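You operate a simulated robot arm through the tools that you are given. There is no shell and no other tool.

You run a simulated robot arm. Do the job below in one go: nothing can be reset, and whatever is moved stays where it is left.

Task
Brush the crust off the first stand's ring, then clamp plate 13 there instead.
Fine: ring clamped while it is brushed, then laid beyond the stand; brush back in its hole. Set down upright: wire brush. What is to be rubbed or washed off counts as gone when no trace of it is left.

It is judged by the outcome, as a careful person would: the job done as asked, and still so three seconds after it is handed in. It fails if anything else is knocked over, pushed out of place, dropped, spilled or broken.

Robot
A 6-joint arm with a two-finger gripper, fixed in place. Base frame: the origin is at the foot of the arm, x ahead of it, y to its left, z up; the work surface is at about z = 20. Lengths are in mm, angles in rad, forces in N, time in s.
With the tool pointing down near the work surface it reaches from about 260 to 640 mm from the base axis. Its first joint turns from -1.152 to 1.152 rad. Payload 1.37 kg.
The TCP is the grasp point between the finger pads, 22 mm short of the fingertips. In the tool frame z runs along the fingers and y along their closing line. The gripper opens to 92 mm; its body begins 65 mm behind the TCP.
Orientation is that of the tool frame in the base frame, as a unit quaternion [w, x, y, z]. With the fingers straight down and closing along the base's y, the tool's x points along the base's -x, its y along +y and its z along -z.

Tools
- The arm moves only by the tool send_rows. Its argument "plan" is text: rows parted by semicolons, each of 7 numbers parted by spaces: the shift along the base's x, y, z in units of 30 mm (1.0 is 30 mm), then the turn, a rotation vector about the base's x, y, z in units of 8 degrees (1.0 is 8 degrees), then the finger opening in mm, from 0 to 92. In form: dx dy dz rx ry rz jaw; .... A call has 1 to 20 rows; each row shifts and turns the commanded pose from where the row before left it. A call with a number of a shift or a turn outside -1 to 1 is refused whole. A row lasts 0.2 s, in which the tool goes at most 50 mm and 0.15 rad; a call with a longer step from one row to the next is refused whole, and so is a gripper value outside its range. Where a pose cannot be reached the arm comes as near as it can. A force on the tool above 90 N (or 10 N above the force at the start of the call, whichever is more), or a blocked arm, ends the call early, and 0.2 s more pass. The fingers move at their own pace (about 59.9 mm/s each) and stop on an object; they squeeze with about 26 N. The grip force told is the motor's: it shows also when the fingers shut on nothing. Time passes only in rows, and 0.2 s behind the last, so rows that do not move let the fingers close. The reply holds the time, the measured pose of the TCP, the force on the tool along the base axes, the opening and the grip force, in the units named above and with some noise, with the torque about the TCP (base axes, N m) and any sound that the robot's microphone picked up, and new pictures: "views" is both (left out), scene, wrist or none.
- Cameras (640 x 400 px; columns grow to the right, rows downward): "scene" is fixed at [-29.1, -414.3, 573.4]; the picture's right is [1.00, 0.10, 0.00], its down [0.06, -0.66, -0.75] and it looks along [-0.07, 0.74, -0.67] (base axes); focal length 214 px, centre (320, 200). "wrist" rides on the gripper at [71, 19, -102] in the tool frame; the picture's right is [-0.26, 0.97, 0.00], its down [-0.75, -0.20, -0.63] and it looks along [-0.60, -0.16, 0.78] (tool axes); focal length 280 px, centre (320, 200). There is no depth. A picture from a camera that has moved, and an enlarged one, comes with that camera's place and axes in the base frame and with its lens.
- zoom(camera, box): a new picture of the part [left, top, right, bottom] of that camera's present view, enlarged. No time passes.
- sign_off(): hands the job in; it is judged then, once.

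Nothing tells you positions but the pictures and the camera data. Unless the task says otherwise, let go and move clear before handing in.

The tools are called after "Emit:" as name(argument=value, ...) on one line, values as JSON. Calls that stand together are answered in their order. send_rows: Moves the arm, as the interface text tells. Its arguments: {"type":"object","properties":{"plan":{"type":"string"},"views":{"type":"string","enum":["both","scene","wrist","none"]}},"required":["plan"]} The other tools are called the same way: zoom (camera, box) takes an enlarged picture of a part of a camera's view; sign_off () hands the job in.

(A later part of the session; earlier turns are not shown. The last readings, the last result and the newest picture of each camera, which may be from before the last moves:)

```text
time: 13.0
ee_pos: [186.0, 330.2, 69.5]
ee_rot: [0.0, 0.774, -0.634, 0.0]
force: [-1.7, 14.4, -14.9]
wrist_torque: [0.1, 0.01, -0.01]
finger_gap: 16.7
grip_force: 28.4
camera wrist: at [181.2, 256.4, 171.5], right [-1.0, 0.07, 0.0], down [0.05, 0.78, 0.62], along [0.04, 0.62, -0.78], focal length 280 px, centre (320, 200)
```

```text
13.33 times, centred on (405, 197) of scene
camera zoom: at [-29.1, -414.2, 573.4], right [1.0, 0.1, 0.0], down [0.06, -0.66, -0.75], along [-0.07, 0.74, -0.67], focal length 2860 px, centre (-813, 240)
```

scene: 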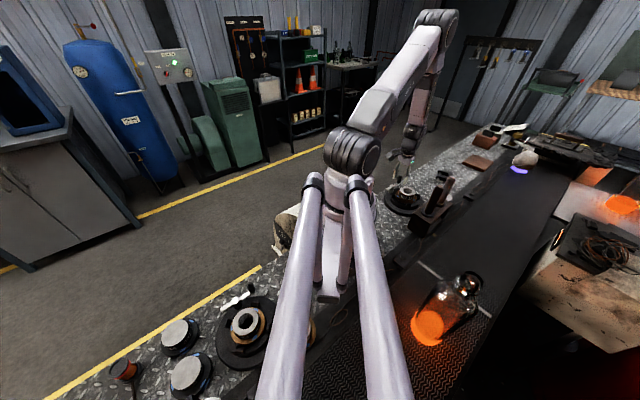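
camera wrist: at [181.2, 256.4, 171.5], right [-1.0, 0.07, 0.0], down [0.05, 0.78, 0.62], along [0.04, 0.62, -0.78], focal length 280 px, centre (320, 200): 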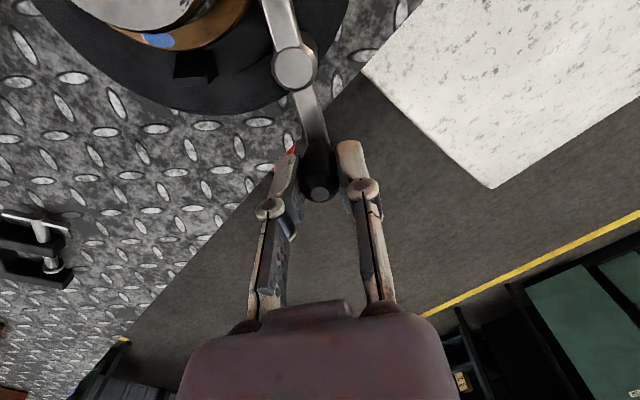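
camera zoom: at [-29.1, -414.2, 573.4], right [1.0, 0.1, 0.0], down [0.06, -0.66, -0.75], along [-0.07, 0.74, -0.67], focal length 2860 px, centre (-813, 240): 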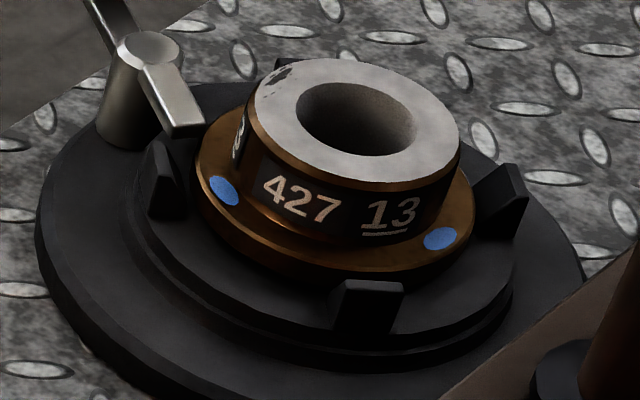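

The lugs are fixed, and the lever's tail is now swinging in over the ring's flange, so the tail is the clamp: pointing the tail at the ring's centre should clamp it. I'll continue turning carefully.

Emit:
send_rows(plan="-0.205 -0.04 -0.02 0 0 1 5; -0.195 -0.08 -0.02 0 0 1 5; 0 0 0 0 0 0 5", views="wrist")

Emit:
zoom(camera="scene", box=[385, 182, 425, 212])

Emit:
zoom(camera="wrist", box=[200, 0, 360, 120])

```text
time: 13.8
ee_pos: [174.7, 327.7, 69.1]
ee_rot: [0.001, 0.854, -0.521, -0.001]
force: [2.8, -4.8, 23.0]
wrist_torque: [-0.1, -0.03, 0.06]
finger_gap: 16.7
grip_force: 27.2
camera wrist: at [190.0, 254.2, 171.1], right [-0.98, -0.21, 0.0], down [-0.16, 0.76, 0.62], along [-0.13, 0.61, -0.78], focal length 280 px, centre (320, 200)
```

wrist: 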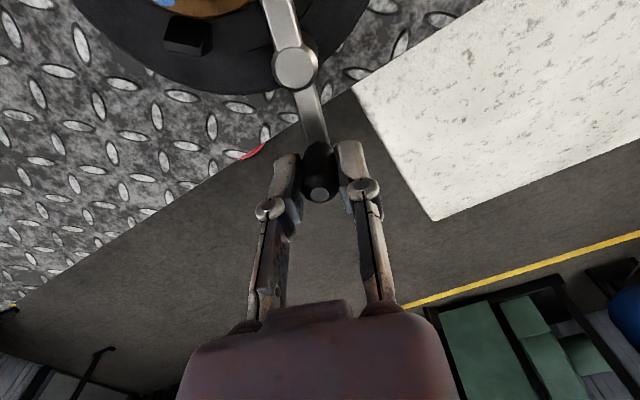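

```text
13.33 times, centred on (405, 197) of scene
camera zoom: at [-29.1, -414.4, 573.3], right [1.0, 0.1, 0.0], down [0.07, -0.66, -0.75], along [-0.07, 0.74, -0.67], focal length 2860 px, centre (-813, 240)
```

zoom: 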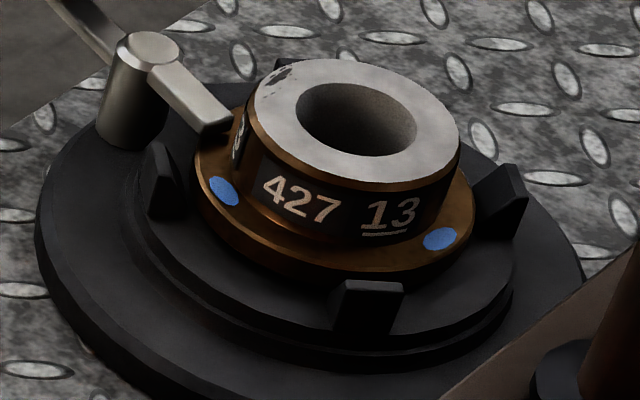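

```text
3.33 times, centred on (280, 60) of wrist
camera zoom: at [190.0, 254.2, 171.1], right [-0.98, -0.21, 0.0], down [-0.16, 0.76, 0.62], along [-0.13, 0.61, -0.78], focal length 935 px, centre (453, 667)
```

zoom: 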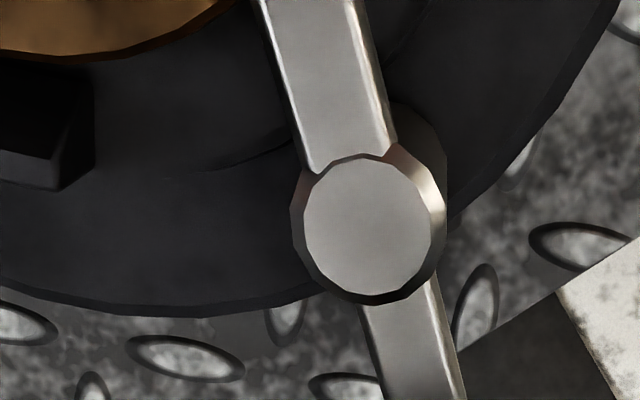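

The tail is now over the flange. I'll continue toward a full inward-pointing tail, easing the vertical load.

Emit:
send_rows(plan="-0.18 -0.11 0.02 0 0 1 5; 0 0 0 0 0 0 5", views="none")

Emit:
zoom(camera="scene", box=[385, 182, 425, 212])

```text
time: 14.4
ee_pos: [169.5, 325.0, 69.7]
ee_rot: [0.0, 0.888, -0.461, 0.0]
force: [2.2, 1.5, 2.6]
wrist_torque: [0.07, -0.04, 0.07]
finger_gap: 16.6
grip_force: 28.1
```

```text
13.33 times, centred on (405, 197) of scene
camera zoom: at [-29.1, -414.3, 573.4], right [1.0, 0.1, 0.0], down [0.06, -0.66, -0.75], along [-0.07, 0.74, -0.67], focal length 2860 px, centre (-813, 240)
```

zoom: 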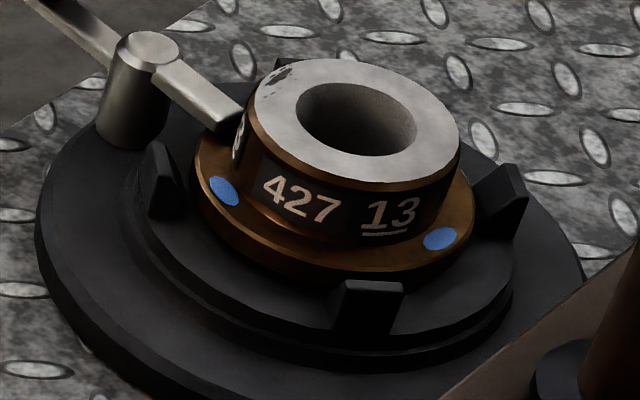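

Loads are low. One more 8° step.

Emit:
send_rows(plan="-0.163 -0.13 0 0 0 1 5; 0 0 0 0 0 0 5", views="none")

Emit:
zoom(camera="scene", box=[385, 182, 425, 212])

```text
time: 15.0
ee_pos: [164.6, 320.0, 68.9]
ee_rot: [0.0, 0.918, -0.398, 0.001]
force: [-0.3, 3.7, -0.8]
wrist_torque: [0.11, 0.0, 0.12]
finger_gap: 16.6
grip_force: 28.2
```

```text
13.33 times, centred on (405, 197) of scene
camera zoom: at [-29.1, -414.3, 573.4], right [1.0, 0.1, 0.0], down [0.06, -0.66, -0.75], along [-0.07, 0.74, -0.67], focal length 2860 px, centre (-813, 240)
```

zoom: 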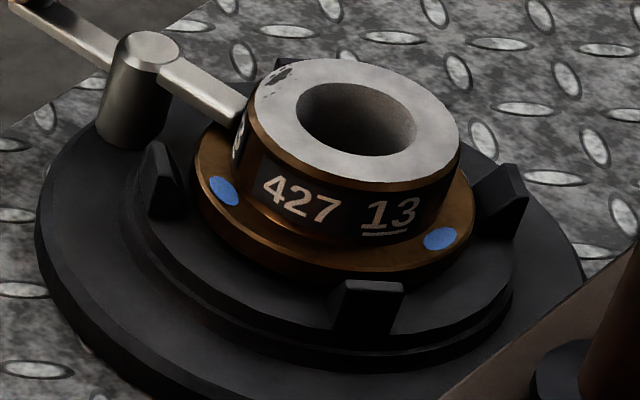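

The tail points at the ring's axis now. I'll test gently for an end stop with 4° more.

Emit:
send_rows(plan="-0.077 -0.077 0 0 0 0.5 5; 0 0 0 0 0 0 5", views="wrist")

Emit:
zoom(camera="scene", box=[385, 182, 425, 212])

```text
time: 15.6
ee_pos: [162.3, 319.3, 70.7]
ee_rot: [-0.001, 0.931, -0.365, 0.0]
force: [2.4, 4.7, -3.9]
wrist_torque: [0.18, 0.03, -0.07]
finger_gap: 16.8
grip_force: 27.6
camera wrist: at [201.4, 254.8, 170.7], right [-0.85, -0.53, 0.0], down [-0.41, 0.66, 0.63], along [-0.33, 0.53, -0.78], focal length 280 px, centre (320, 200)
```

wrist: 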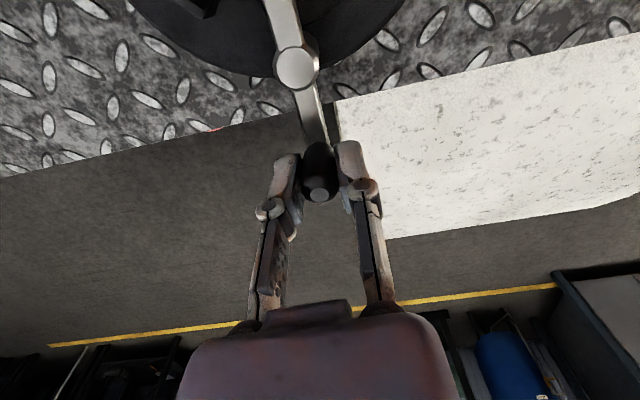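

```text
13.33 times, centred on (405, 197) of scene
camera zoom: at [-29.1, -414.3, 573.4], right [1.0, 0.1, 0.0], down [0.06, -0.66, -0.75], along [-0.07, 0.74, -0.67], focal length 2860 px, centre (-813, 240)
```

zoom: 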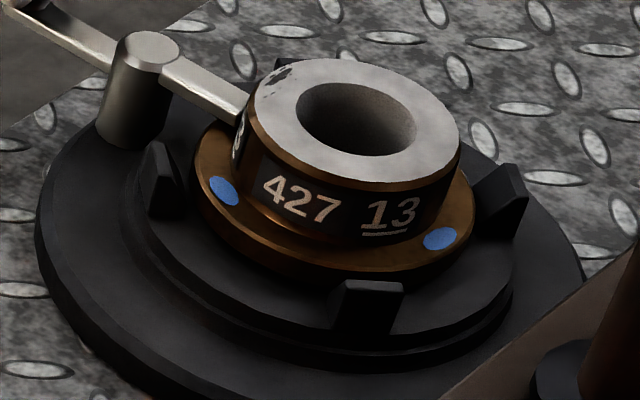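

Emit:
send_rows(plan="-0.07 -0.083 0 0 0 0.5 5; 0 0 0 0 0 0 5", views="none")

Emit:
zoom(camera="scene", box=[380, 170, 425, 205])

```text
time: 16.2
ee_pos: [161.3, 318.9, 70.4]
ee_rot: [-0.006, 0.943, -0.333, 0.001]
force: [28.0, 14.6, -18.4]
wrist_torque: [0.23, -0.48, 0.04]
finger_gap: 16.8
grip_force: 28.1
```

```text
11.43 times, centred on (402, 188) of scene
camera zoom: at [-29.1, -414.2, 573.4], right [1.0, 0.1, 0.0], down [0.06, -0.66, -0.75], along [-0.07, 0.74, -0.67], focal length 2451 px, centre (-623, 343)
```

zoom: 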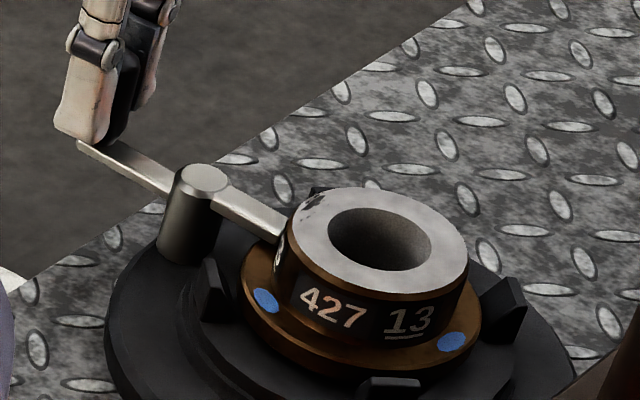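

There's a firm end stop at about 137°, a quarter turn from the start, so the ring is now clamped by the tail. I'll relax the push, open the fingers and rise clear.

Emit:
send_rows(plan="0.06 0.07 0 0 0 -0.4 5; 0 0 0 0 0 0 5; 0 0 0 0 0 0 36; 0 0 0 0 0 0 36; 0 0 0.5 0 0 0 36; 0 0 1 0 0 0 36; 0 0 1 0 0 0 36; 0 0 1 0 0 0 36; 0 0 0 0 0 0 36")

Emit:
zoom(camera="scene", box=[380, 170, 425, 205])

```text
time: 18.2
ee_pos: [159.5, 316.3, 175.5]
ee_rot: [0.001, 0.933, -0.359, 0.0]
force: [0.3, -0.4, -1.2]
wrist_torque: [-0.04, 0.0, 0.02]
finger_gap: 36.0
grip_force: 0.0
camera wrist: at [200.1, 253.7, 276.6], right [-0.84, -0.54, 0.0], down [-0.42, 0.66, 0.63], along [-0.34, 0.53, -0.78], focal length 280 px, centre (320, 200)
```

scene: 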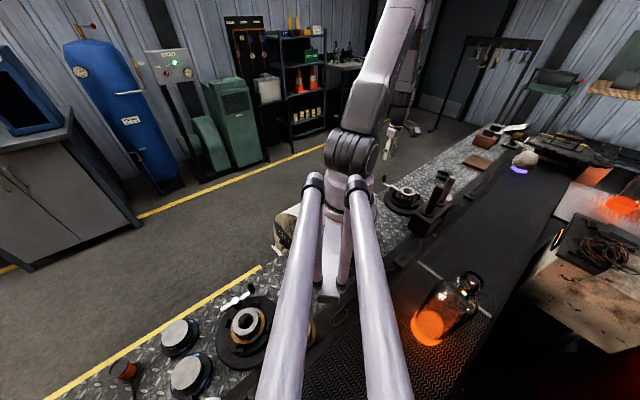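
wrist: 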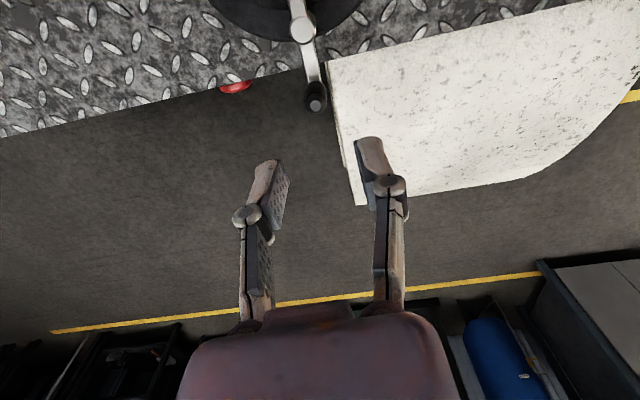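

```text
11.43 times, centred on (402, 188) of scene
camera zoom: at [-29.1, -414.3, 573.4], right [1.0, 0.1, 0.0], down [0.06, -0.66, -0.75], along [-0.07, 0.74, -0.67], focal length 2451 px, centre (-623, 343)
```

zoom: 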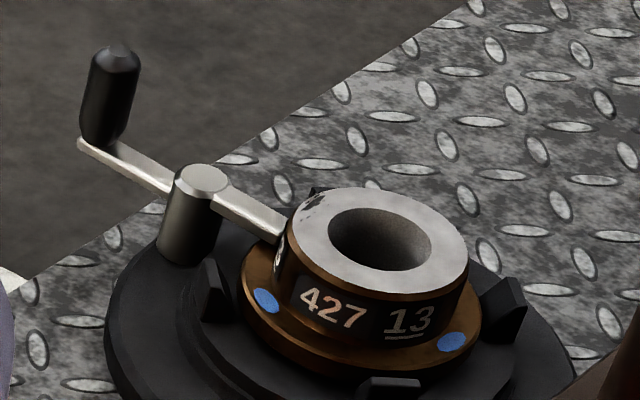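

The lever is in its clamped position. Now I'll move above the wire brush (about (275, 111)) with the fingers closing across the block.

Emit:
send_rows(plan="0.3208 -0.5717 0.2083 0 0 -0.968 60; 0.3208 -0.5717 0.2083 0 0 -0.968 60; 0.3208 -0.5717 0.2083 0 0 -0.968 60; 0.3208 -0.5717 0.2083 0 0 -0.968 60; 0.3208 -0.5717 0.2083 0 0 -0.968 60; 0.3208 -0.5717 0.2083 0 0 -0.968 60; 0.3208 -0.5717 0.2083 0 0 -0.968 60; 0.3208 -0.5717 0.2083 0 0 -0.968 60; 0.3208 -0.5717 0.2083 0 0 -0.968 60; 0.3208 -0.5717 0.2083 0 0 -0.968 60; 0.3208 -0.5717 0.2083 0 0 -0.968 60; 0.3208 -0.5717 0.2083 0 0 -0.968 60; 0 0 0 0 0 0 60; 0 0 0 0 0 0 60")

```text
time: 21.2
ee_pos: [276.8, 112.3, 249.3]
ee_rot: [-0.001, -0.383, 0.924, 0.0]
force: [0.3, 0.6, 0.2]
wrist_torque: [0.01, 0.0, 0.01]
finger_gap: 59.8
grip_force: 0.0
camera wrist: at [213.2, 73.7, 350.7], right [-0.5, 0.87, 0.0], down [0.68, 0.39, 0.63], along [0.54, 0.31, -0.78], focal length 280 px, centre (320, 200)
```

scene: 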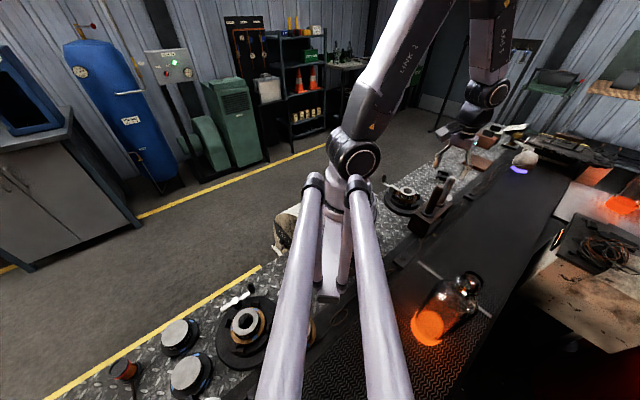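
wrist: 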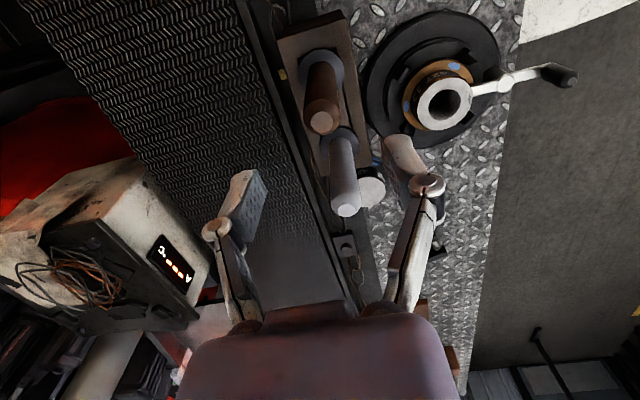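

I'm above the block; I'll zoom to fix the brush handle's exact position.

Emit:
zoom(camera="wrist", box=[270, 0, 400, 140])

Emit:
zoom(camera="wrist", box=[380, 40, 540, 160])

```text
2.86 times, centred on (335, 70) of wrist
camera zoom: at [213.2, 73.7, 350.7], right [-0.5, 0.87, 0.0], down [0.68, 0.39, 0.63], along [0.54, 0.31, -0.78], focal length 801 px, centre (277, 571)
```

zoom: 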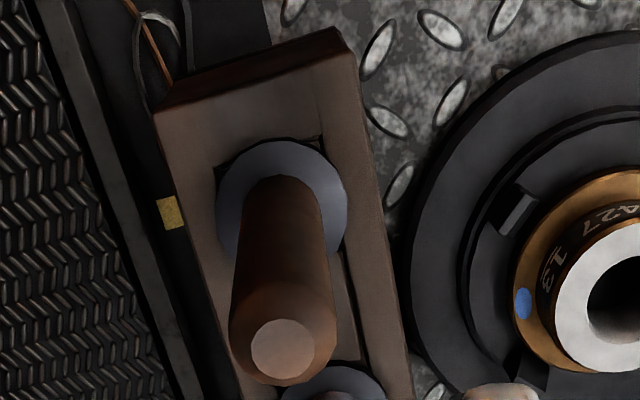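

```text
3.33 times, centred on (460, 100) of wrist
camera zoom: at [213.2, 73.7, 350.7], right [-0.5, 0.87, 0.0], down [0.68, 0.39, 0.63], along [0.54, 0.31, -0.78], focal length 935 px, centre (-147, 533)
```

zoom: 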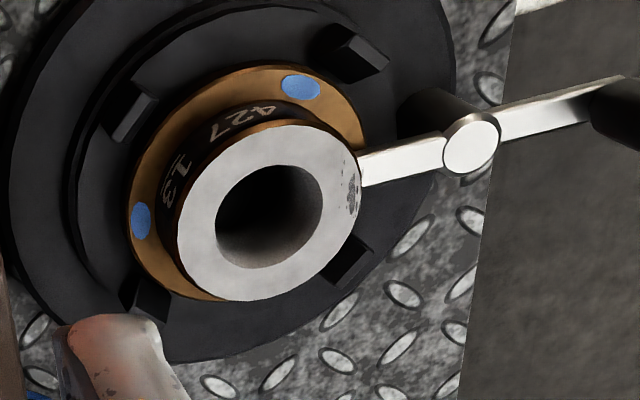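

The brush handle is at about (274.5, 110.8). I'll descend around it to grip height.

Emit:
send_rows(plan="-0.03 0 -0.6 0 0 0 60; -0.03 0 -0.6 0 0 0 60; 0 0 -0.6 0 0 0 60; 0 0 -0.6 0 0 0 60; 0 0 -0.6 0 0 0 60; 0 0 -0.6 0 0 0 60; 0 0 0 0 0 0 60; 0 0 0 0 0 0 60")

```text
time: 23.0
ee_pos: [274.2, 111.5, 140.3]
ee_rot: [0.0, -0.384, 0.923, -0.001]
force: [-0.6, -0.6, -0.6]
wrist_torque: [0.03, 0.03, 0.0]
finger_gap: 60.1
grip_force: 0.1
camera wrist: at [211.5, 73.3, 242.5], right [-0.5, 0.87, 0.0], down [0.68, 0.39, 0.63], along [0.54, 0.31, -0.78], focal length 280 px, centre (320, 200)
```

scene: 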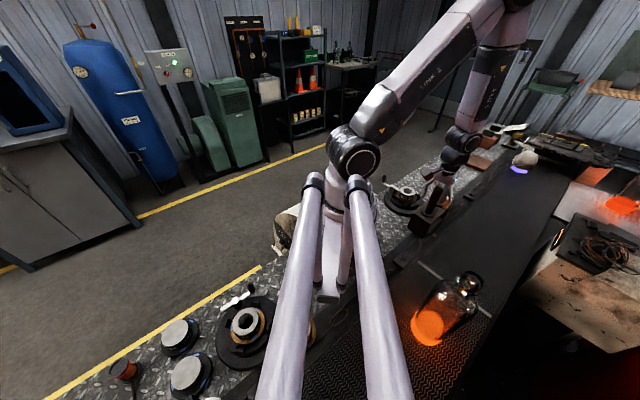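
wrist: 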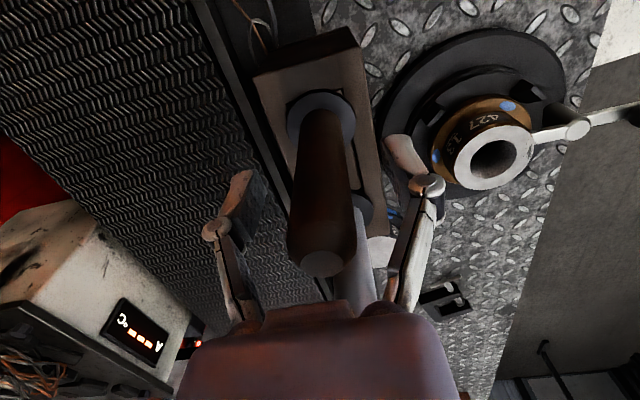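

The handle is centred between the fingers. Close on it.

Emit:
send_rows(plan="0 0 0 0 0 0 5; 0 0 0 0 0 0 5; 0 0 0 0 0 0 5; 0 0 0 0 0 0 5", views="wrist")

```text
time: 24.0
ee_pos: [274.7, 111.2, 142.0]
ee_rot: [0.0, -0.384, 0.923, 0.0]
force: [-0.3, -0.6, 1.7]
wrist_torque: [-0.03, 0.02, 0.01]
finger_gap: 23.9
grip_force: 25.8
camera wrist: at [211.5, 73.3, 242.6], right [-0.5, 0.87, 0.0], down [0.68, 0.39, 0.63], along [0.54, 0.31, -0.78], focal length 280 px, centre (320, 200)
```

wrist: 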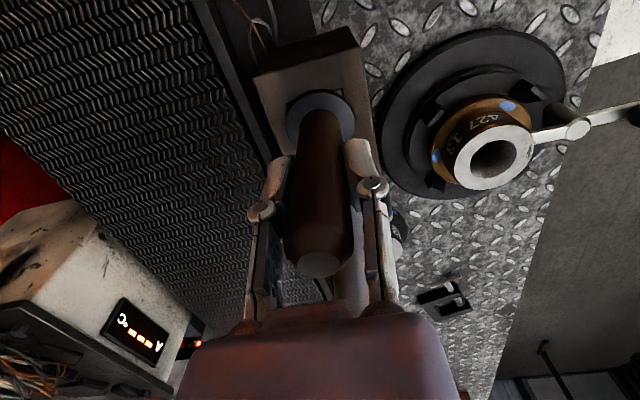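

Gripped the brush (23.9 mm). I'll lift it straight up out of its hole by 90 mm.

Emit:
send_rows(plan="0 0 0.3 0 0 0 5; 0 0 0.6 0 0 0 5; 0 0 0.7 0 0 0 5; 0 0 0.7 0 0 0 5; 0 0 0.7 0 0 0 5; 0 0 0 0 0 0 5; 0 0 0 0 0 0 5")

Emit:
zoom(camera="scene", box=[390, 130, 490, 240])

Emit:
zoom(camera="wrist", box=[240, 60, 400, 300])

```text
time: 25.6
ee_pos: [275.0, 110.7, 231.3]
ee_rot: [0.001, -0.384, 0.924, 0.0]
force: [-0.3, 1.4, -0.7]
wrist_torque: [0.03, -0.03, 0.02]
finger_gap: 23.8
grip_force: 26.1
camera wrist: at [211.5, 73.6, 332.7], right [-0.5, 0.87, 0.0], down [0.68, 0.39, 0.63], along [0.54, 0.31, -0.78], focal length 280 px, centre (320, 200)
```

scene: 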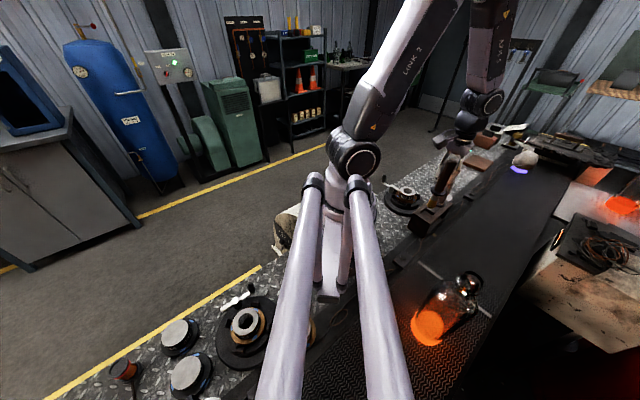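
wrist: 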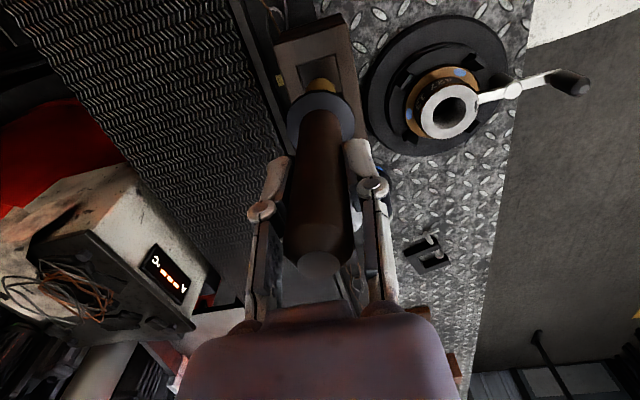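

```text
3.64 times, centred on (440, 185) of scene
camera zoom: at [-29.1, -414.3, 573.4], right [1.0, 0.1, 0.0], down [0.06, -0.66, -0.75], along [-0.07, 0.74, -0.67], focal length 780 px, centre (-116, 254)
```

zoom: 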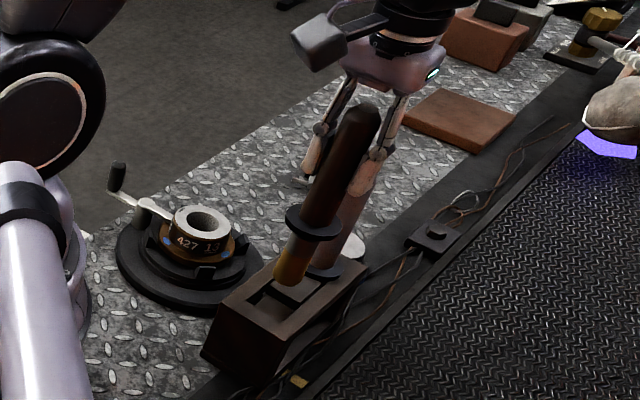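

```text
1.67 times, centred on (320, 180) of wrist
camera zoom: at [211.5, 73.6, 332.7], right [-0.5, 0.87, 0.0], down [0.68, 0.39, 0.63], along [0.54, 0.31, -0.78], focal length 467 px, centre (320, 233)
```

zoom: 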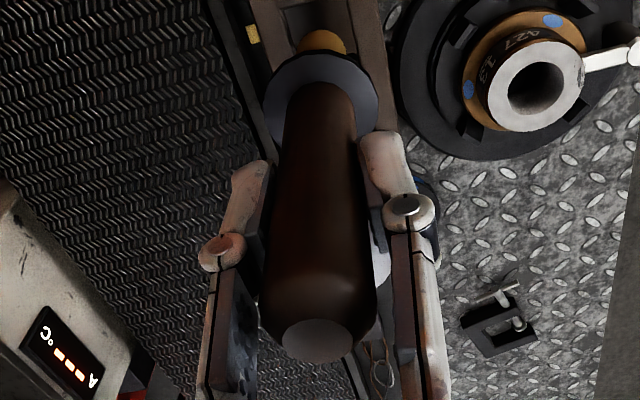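

The wire brush is out with its brass bristles hanging below the collar. I'll carry it over the crusted spot on the ring, around (224, 252), staying high.

Emit:
send_rows(plan="-0.243 0.671 0 0 0 0 5; -0.243 0.671 0 0 0 0 5; -0.243 0.671 0 0 0 0 5; -0.243 0.671 0 0 0 0 5; -0.243 0.671 0 0 0 0 5; -0.243 0.671 0 0 0 0 5; -0.242 0.674 0 0 0 0 5; 0 0 -0.5 0 0 0 5; 0 0 -0.5 0 0 0 5; 0 0 0 0 0 0 5; 0 0 0 0 0 0 5")

Emit:
zoom(camera="scene", box=[375, 130, 455, 220])

Emit:
zoom(camera="wrist", box=[240, 20, 400, 200])

```text
time: 28.0
ee_pos: [224.0, 251.1, 200.0]
ee_rot: [0.0, -0.384, 0.923, 0.001]
force: [0.1, 0.1, -0.9]
wrist_torque: [0.0, 0.02, 0.03]
finger_gap: 23.9
grip_force: 26.3
camera wrist: at [160.6, 214.2, 302.3], right [-0.5, 0.87, 0.0], down [0.68, 0.39, 0.63], along [0.54, 0.31, -0.78], focal length 280 px, centre (320, 200)
```

scene: 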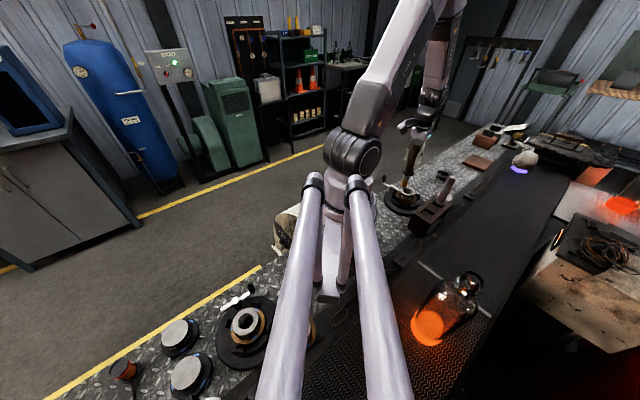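
wrist: 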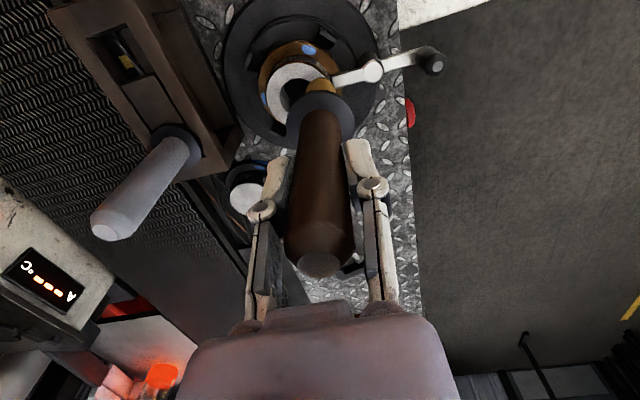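

```text
4.44 times, centred on (415, 175) of scene
camera zoom: at [-29.1, -414.3, 573.4], right [1.0, 0.1, 0.0], down [0.06, -0.66, -0.75], along [-0.07, 0.74, -0.67], focal length 953 px, centre (-102, 311)
```

zoom: 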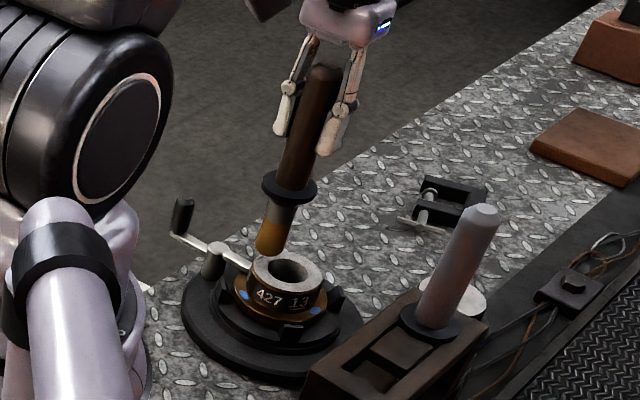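

```text
2.22 times, centred on (320, 110) of wrist
camera zoom: at [160.6, 214.2, 302.3], right [-0.5, 0.87, 0.0], down [0.68, 0.39, 0.63], along [0.54, 0.31, -0.78], focal length 623 px, centre (320, 400)
```

zoom: 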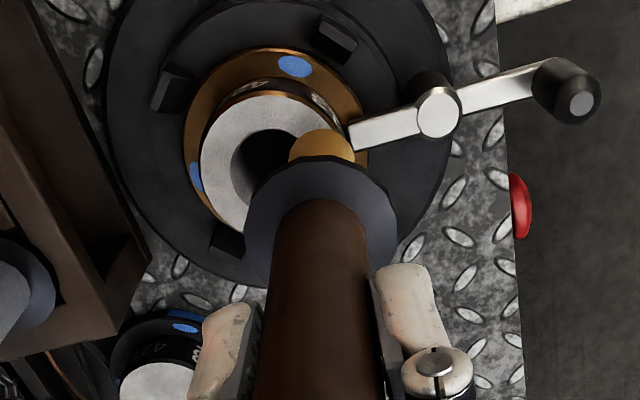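

The brush hangs over the crusted edge with roughly 14 mm to go. I'll lower in small steps, watching the force.

Emit:
send_rows(plan="0 0 -0.15 0 0 0 5; 0 0 -0.15 0 0 0 5; 0 0 0 0 0 0 5", views="none")

Emit:
zoom(camera="scene", box=[385, 160, 430, 205])

```text
time: 28.8
ee_pos: [223.7, 252.5, 192.0]
ee_rot: [0.0, -0.384, 0.923, 0.0]
force: [-0.5, 0.1, -0.9]
wrist_torque: [0.03, 0.01, 0.0]
finger_gap: 23.9
grip_force: 25.8
```

```text
8.89 times, centred on (408, 182) of scene
camera zoom: at [-29.1, -414.3, 573.4], right [1.0, 0.1, 0.0], down [0.06, -0.66, -0.75], along [-0.07, 0.74, -0.67], focal length 1906 px, centre (-458, 356)
```

zoom: 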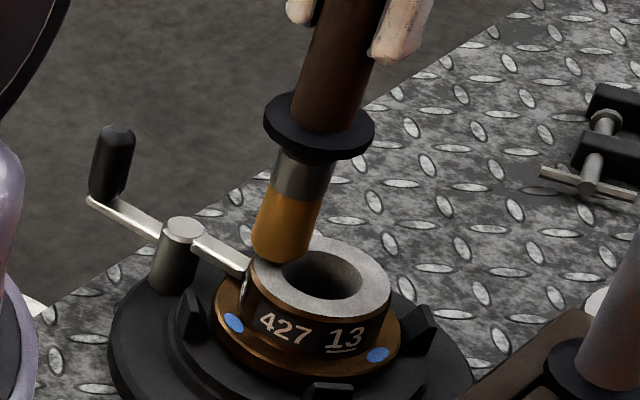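

Emit:
send_rows(plan="0 0 -0.1 0 0 0 5; 0 0 0 0 0 0 5", views="none")

Emit:
zoom(camera="scene", box=[395, 175, 420, 200])

```text
time: 29.4
ee_pos: [222.4, 250.4, 188.1]
ee_rot: [-0.001, -0.384, 0.923, 0.0]
force: [-0.3, 0.2, -0.7]
wrist_torque: [-0.02, -0.02, 0.01]
finger_gap: 23.7
grip_force: 25.9
```

```text
16.00 times, centred on (408, 188) of scene
camera zoom: at [-29.1, -414.3, 573.4], right [1.0, 0.1, 0.0], down [0.06, -0.66, -0.75], along [-0.07, 0.74, -0.67], focal length 3432 px, centre (-1080, 400)
```

zoom: 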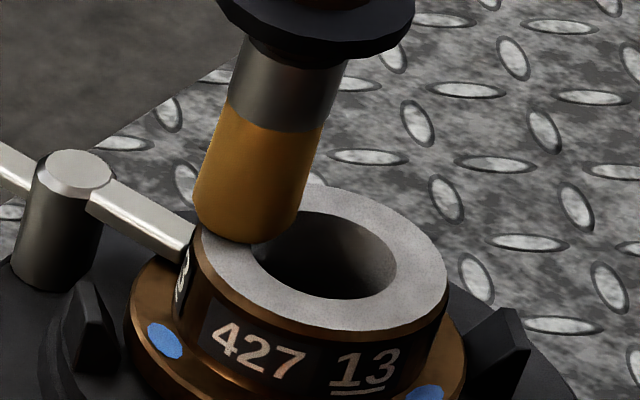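

Emit:
send_rows(plan="0 0 -0.067 0 0 0 5; 0 0 0 0 0 0 5", views="none")

```text
time: 30.0
ee_pos: [222.9, 252.5, 188.1]
ee_rot: [0.001, -0.383, 0.924, 0.001]
force: [-3.0, -2.0, 20.5]
wrist_torque: [-0.32, 0.31, 0.03]
finger_gap: 23.9
grip_force: 26.0
```

Contact is made (about 20 N). I'll ease up a little and start brushing strokes along the crusted arc.

Emit:
send_rows(plan="0 0 0.02 0 0 0 5; 0.07 0.068 0 0 0 0 5; 0.07 0.069 0 0 0 0 5; -0.07 -0.068 0 0 0 0 5; -0.07 -0.069 0 0 0 0 5; 0 0 0 0 0 0 5", views="wrist")

Emit:
zoom(camera="scene", box=[385, 160, 430, 205])

```text
time: 31.4
ee_pos: [224.0, 252.6, 187.9]
ee_rot: [0.002, -0.384, 0.923, 0.0]
force: [1.7, 1.0, 5.3]
wrist_torque: [0.25, -0.29, 0.03]
finger_gap: 24.1
grip_force: 25.9
camera wrist: at [160.8, 214.3, 289.0], right [-0.5, 0.87, 0.0], down [0.68, 0.39, 0.63], along [0.54, 0.31, -0.78], focal length 280 px, centre (320, 200)
```

wrist: 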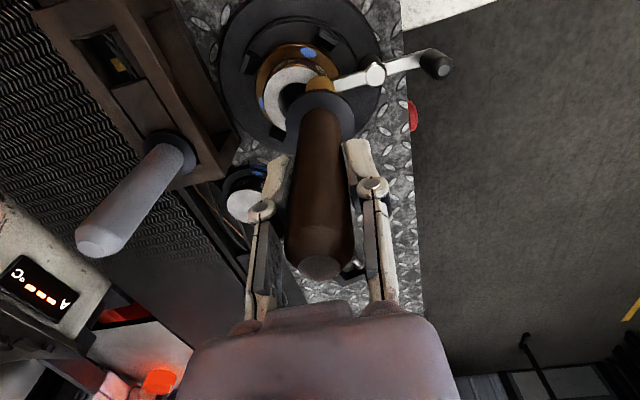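

```text
8.89 times, centred on (408, 182) of scene
camera zoom: at [-29.1, -414.3, 573.4], right [1.0, 0.1, 0.0], down [0.06, -0.66, -0.75], along [-0.07, 0.74, -0.67], focal length 1906 px, centre (-458, 356)
```

zoom: 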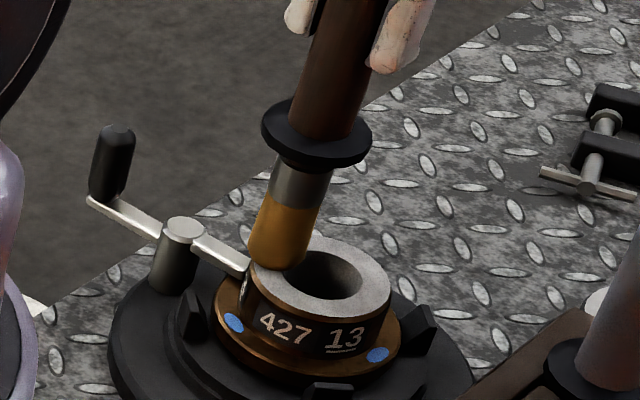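

Stroke went well with the brush upright and ~5 N contact. I'll brush the whole crusted arc back and forth.

Emit:
send_rows(plan="0 0 -0.01 0 0 0 5; 0.14 0.137 0 0 0 0 5; 0.17 0.09 0 0 0 0 5; -0.17 -0.09 0 0 0 0 5; -0.14 -0.137 0 0 0 0 5; -0.1 -0.167 0 0 0 0 5; -0.047 -0.19 0 0 0 0 5; 0.047 0.19 0 0 0 0 5; 0.1 0.167 0 0 0 0 5; 0.14 0.137 0 0 0 0 5; 0.17 0.09 0 0 0 0 5; -0.17 -0.09 0 0 0 0 5; -0.14 -0.137 0 0 0 0 5; -0.1 -0.167 0 0 0 0 5; -0.047 -0.19 0 0 0 0 5; 0.047 0.19 0 0 0 0 5; 0.1 0.167 0 0 0 0 5; 0 0 0 0 0 0 5", views="none")

Emit:
zoom(camera="scene", box=[385, 160, 430, 205])

```text
time: 35.2
ee_pos: [223.4, 252.2, 186.7]
ee_rot: [0.0, -0.384, 0.923, 0.0]
force: [0.6, 0.1, -0.4]
wrist_torque: [-0.04, 0.01, 0.02]
finger_gap: 24.3
grip_force: 26.6
```

```text
8.89 times, centred on (408, 182) of scene
camera zoom: at [-29.1, -414.3, 573.4], right [1.0, 0.1, 0.0], down [0.06, -0.66, -0.75], along [-0.07, 0.74, -0.67], focal length 1906 px, centre (-458, 356)
```

zoom: 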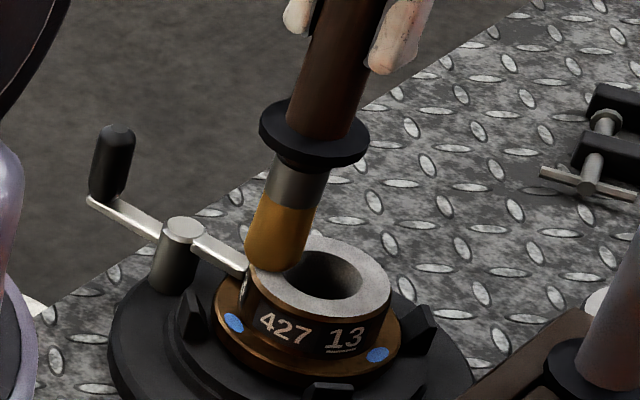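

Contact has gone to zero, so the brush has probably shifted slightly in the grip. I'll lift clear and inspect both the ring and the brush.

Emit:
send_rows(plan="0 0 0.7 0 0 0 5; 0 0 0.7 0 0 0 5; 0.7 0.7 0 0 0 0 5; 0.7 0.7 0 0 0 0 5; 0.7 0.7 0 0 0 0 5; 0 0 0 0 0 0 5; 0 0 0 0 0 0 5")

Emit:
zoom(camera="wrist", box=[240, 0, 400, 120])

Emit:
zoom(camera="scene", box=[385, 170, 425, 205])

Emit:
zoom(camera="scene", box=[385, 90, 485, 200])

```text
time: 36.8
ee_pos: [286.5, 315.1, 229.5]
ee_rot: [0.0, -0.383, 0.924, 0.0]
force: [0.3, -0.5, -0.4]
wrist_torque: [0.0, -0.01, 0.0]
finger_gap: 23.8
grip_force: 26.1
camera wrist: at [223.9, 278.1, 331.1], right [-0.5, 0.87, 0.0], down [0.68, 0.39, 0.63], along [0.54, 0.31, -0.78], focal length 280 px, centre (320, 200)
```

scene: 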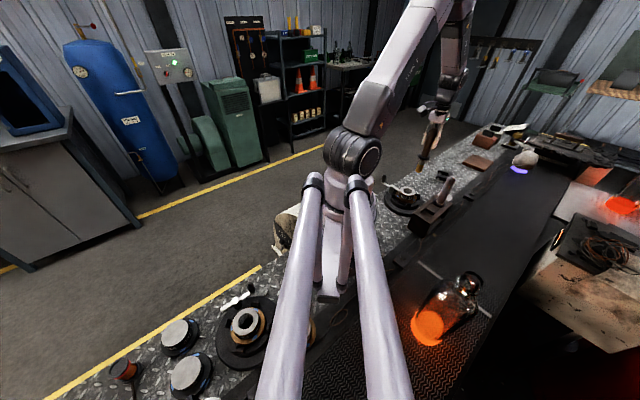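
wrist: 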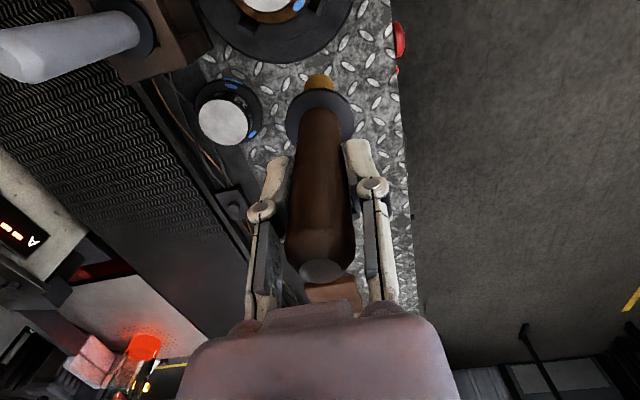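

```text
3.33 times, centred on (320, 60) of wrist
camera zoom: at [223.9, 278.1, 331.1], right [-0.5, 0.87, 0.0], down [0.68, 0.39, 0.63], along [0.54, 0.31, -0.78], focal length 935 px, centre (320, 667)
```

zoom: 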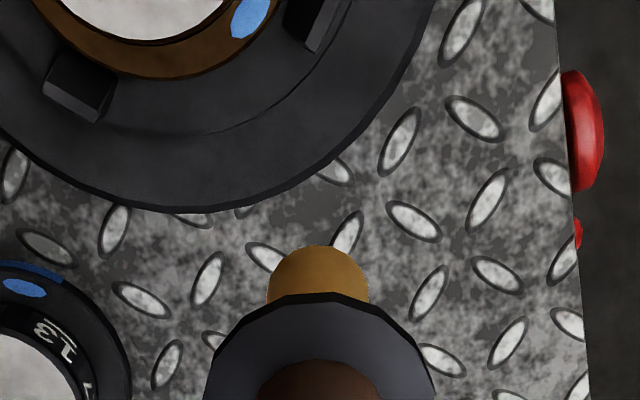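

```text
11.43 times, centred on (405, 188) of scene
camera zoom: at [-29.1, -414.3, 573.4], right [1.0, 0.1, 0.0], down [0.06, -0.66, -0.75], along [-0.07, 0.74, -0.67], focal length 2451 px, centre (-651, 343)
```

zoom: 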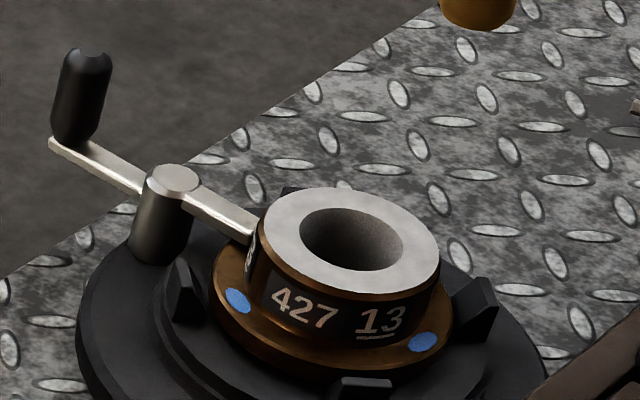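

```text
3.64 times, centred on (435, 145) of scene
camera zoom: at [-29.1, -414.3, 573.4], right [1.0, 0.1, 0.0], down [0.06, -0.66, -0.75], along [-0.07, 0.74, -0.67], focal length 780 px, centre (-98, 400)
```

zoom: 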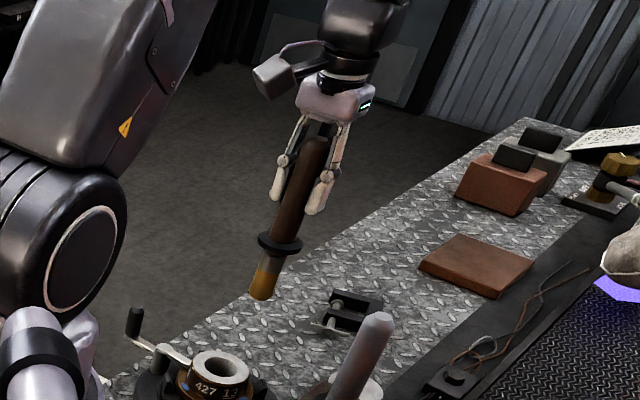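

The crust seems gone from the scene view. I'll zoom harder to look for any leftover trace.

Emit:
zoom(camera="scene", box=[398, 183, 420, 199])

Emit:
zoom(camera="scene", box=[415, 120, 455, 180])

```text
16.00 times, centred on (409, 191) of scene
camera zoom: at [-29.1, -414.3, 573.4], right [1.0, 0.1, 0.0], down [0.06, -0.66, -0.75], along [-0.07, 0.74, -0.67], focal length 3432 px, centre (-1104, 344)
```

zoom: 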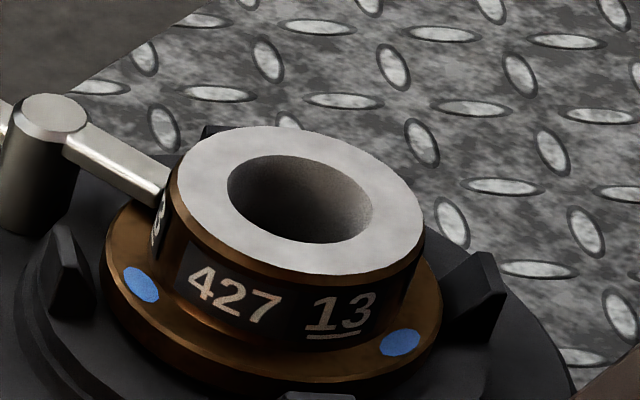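

```text
6.67 times, centred on (435, 150) of scene
camera zoom: at [-29.1, -414.3, 573.4], right [1.0, 0.1, 0.0], down [0.06, -0.66, -0.75], along [-0.07, 0.74, -0.67], focal length 1430 px, centre (-447, 533)
```

zoom: 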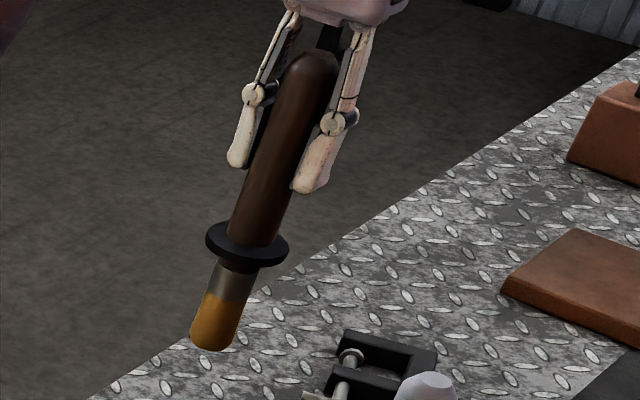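

No trace is visible from the scene camera, and the brush is still vertical in the grip. I'll return above the brush's hole, from where the wrist camera also sees the ring, and double-check before putting the brush away.

Emit:
send_rows(plan="-0.05 -0.85 0 0 0 0 5; -0.05 -0.85 0 0 0 0 5; -0.05 -0.85 0 0 0 0 5; -0.05 -0.85 0 0 0 0 5; -0.05 -0.85 0 0 0 0 5; -0.05 -0.85 0 0 0 0 5; -0.05 -0.85 0 0 0 0 5; -0.05 -0.85 0 0 0 0 5; 0 0 0 0 0 0 5; 0 0 0 0 0 0 5")

Emit:
zoom(camera="wrist", box=[390, 60, 500, 150])

Emit:
zoom(camera="wrist", box=[240, 20, 400, 140])

Emit:
zoom(camera="scene", box=[400, 140, 470, 240])

```text
time: 39.0
ee_pos: [274.7, 110.3, 230.0]
ee_rot: [0.0, -0.383, 0.924, 0.0]
force: [-0.5, -0.3, -0.1]
wrist_torque: [0.0, -0.01, -0.01]
finger_gap: 23.7
grip_force: 25.4
camera wrist: at [211.8, 72.6, 330.9], right [-0.5, 0.87, 0.0], down [0.68, 0.39, 0.63], along [0.54, 0.31, -0.78], focal length 280 px, centre (320, 200)
```

scene: 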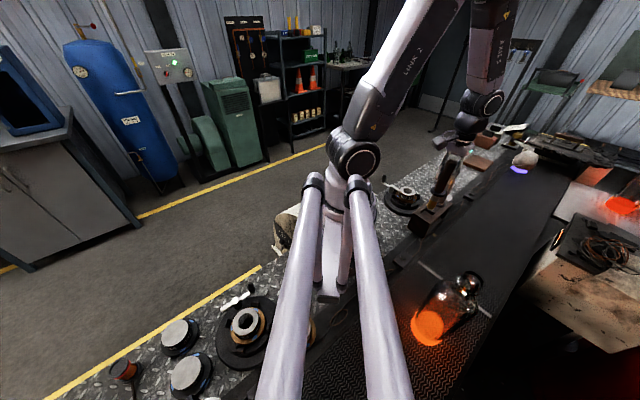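
wrist: 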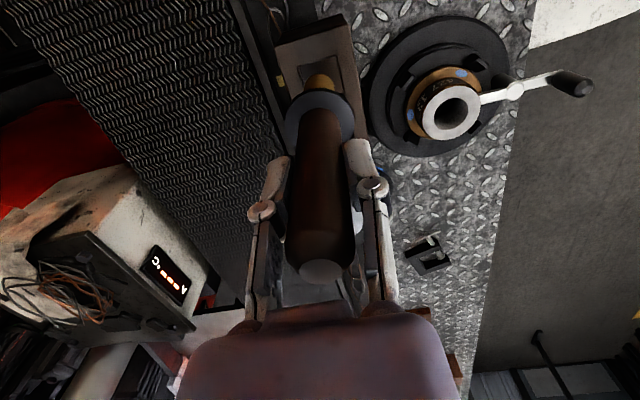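

```text
4.44 times, centred on (445, 105) of wrist
camera zoom: at [211.8, 72.6, 330.9], right [-0.5, 0.87, 0.0], down [0.68, 0.39, 0.63], along [0.54, 0.31, -0.78], focal length 1246 px, centre (-236, 622)
```

zoom: 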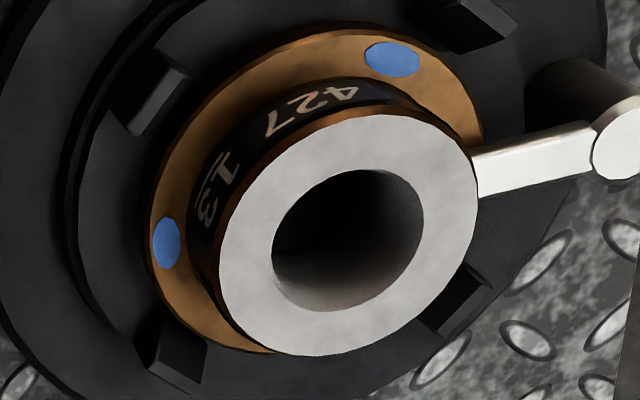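

```text
3.33 times, centred on (320, 80) of wrist
camera zoom: at [211.8, 72.6, 330.9], right [-0.5, 0.87, 0.0], down [0.68, 0.39, 0.63], along [0.54, 0.31, -0.78], focal length 935 px, centre (320, 600)
```

zoom: 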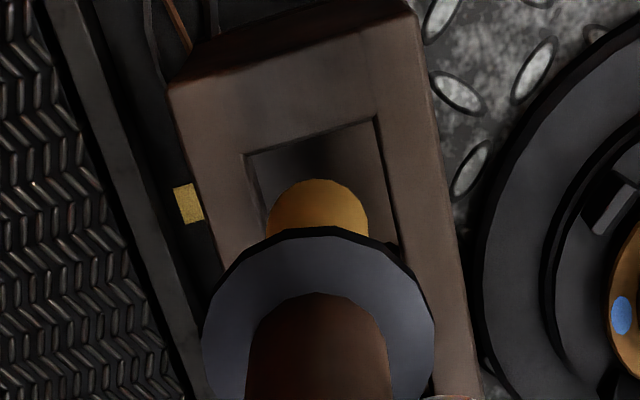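

```text
4.00 times, centred on (435, 190) of scene
camera zoom: at [-29.1, -414.3, 573.4], right [1.0, 0.1, 0.0], down [0.06, -0.66, -0.75], along [-0.07, 0.74, -0.67], focal length 858 px, centre (-140, 240)
```

zoom: 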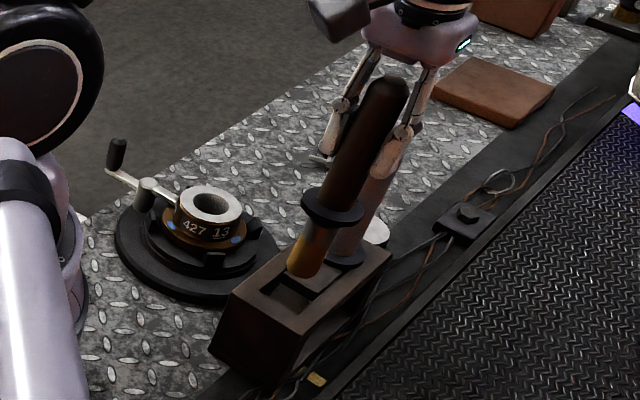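

The ring's face is completely clean now. I'll lower the brush back into its square hole, mostly, then check.

Emit:
send_rows(plan="0 0 -0.5 0 0 0 5; 0 0 -0.5 0 0 0 5; 0 0 -0.5 0 0 0 5; 0 0 -0.5 0 0 0 5; 0 0 -0.5 0 0 0 5; 0 0 -0.2 0 0 0 5; 0 0 0 0 0 0 5")

Emit:
zoom(camera="scene", box=[400, 150, 470, 240])

```text
time: 40.6
ee_pos: [275.4, 110.8, 148.6]
ee_rot: [0.0, -0.383, 0.924, 0.0]
force: [0.3, -0.2, -1.2]
wrist_torque: [0.02, 0.01, 0.0]
finger_gap: 24.0
grip_force: 26.1
camera wrist: at [211.8, 73.4, 249.9], right [-0.5, 0.87, 0.0], down [0.68, 0.39, 0.63], along [0.54, 0.31, -0.78], focal length 280 px, centre (320, 200)
```

scene: 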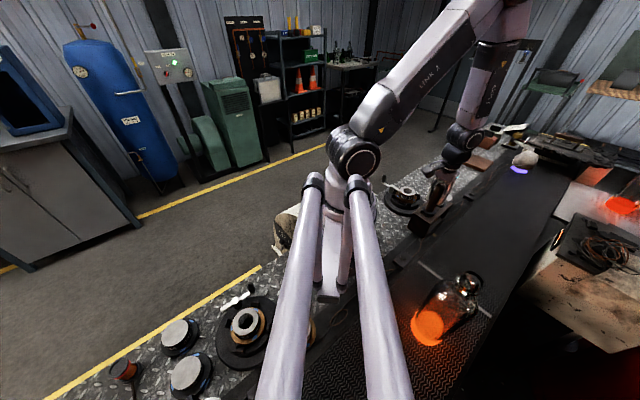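
wrist: 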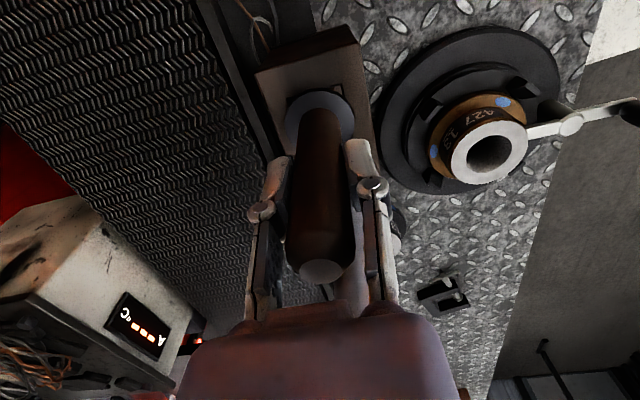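

```text
4.44 times, centred on (435, 195) of scene
camera zoom: at [-29.1, -414.3, 573.4], right [1.0, 0.1, 0.0], down [0.06, -0.66, -0.75], along [-0.07, 0.74, -0.67], focal length 953 px, centre (-191, 222)
```

zoom: 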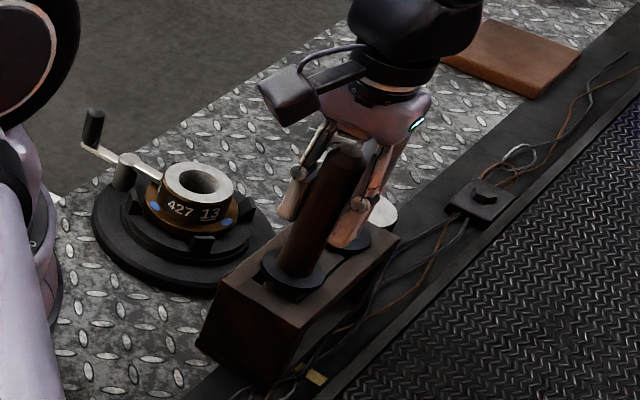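

Emit:
send_rows(plan="0 0 -0.2 0 0 0 5; 0 0 0 0 0 0 5", views="none")

Emit:
send_rows(plan="0 0 -0.05 0 0 0 5; 0 0 0 0 0 0 5", views="none")

```text
time: 41.2
ee_pos: [275.7, 111.0, 141.0]
ee_rot: [0.0, -0.384, 0.923, 0.0]
force: [0.7, -0.9, -0.3]
wrist_torque: [0.0, 0.0, 0.01]
finger_gap: 23.6
grip_force: 25.8
```

```text
time: 41.8
ee_pos: [274.1, 111.5, 139.7]
ee_rot: [0.0, -0.384, 0.923, 0.0]
force: [0.2, -0.3, -1.2]
wrist_torque: [-0.01, 0.03, 0.0]
finger_gap: 23.9
grip_force: 26.0
```

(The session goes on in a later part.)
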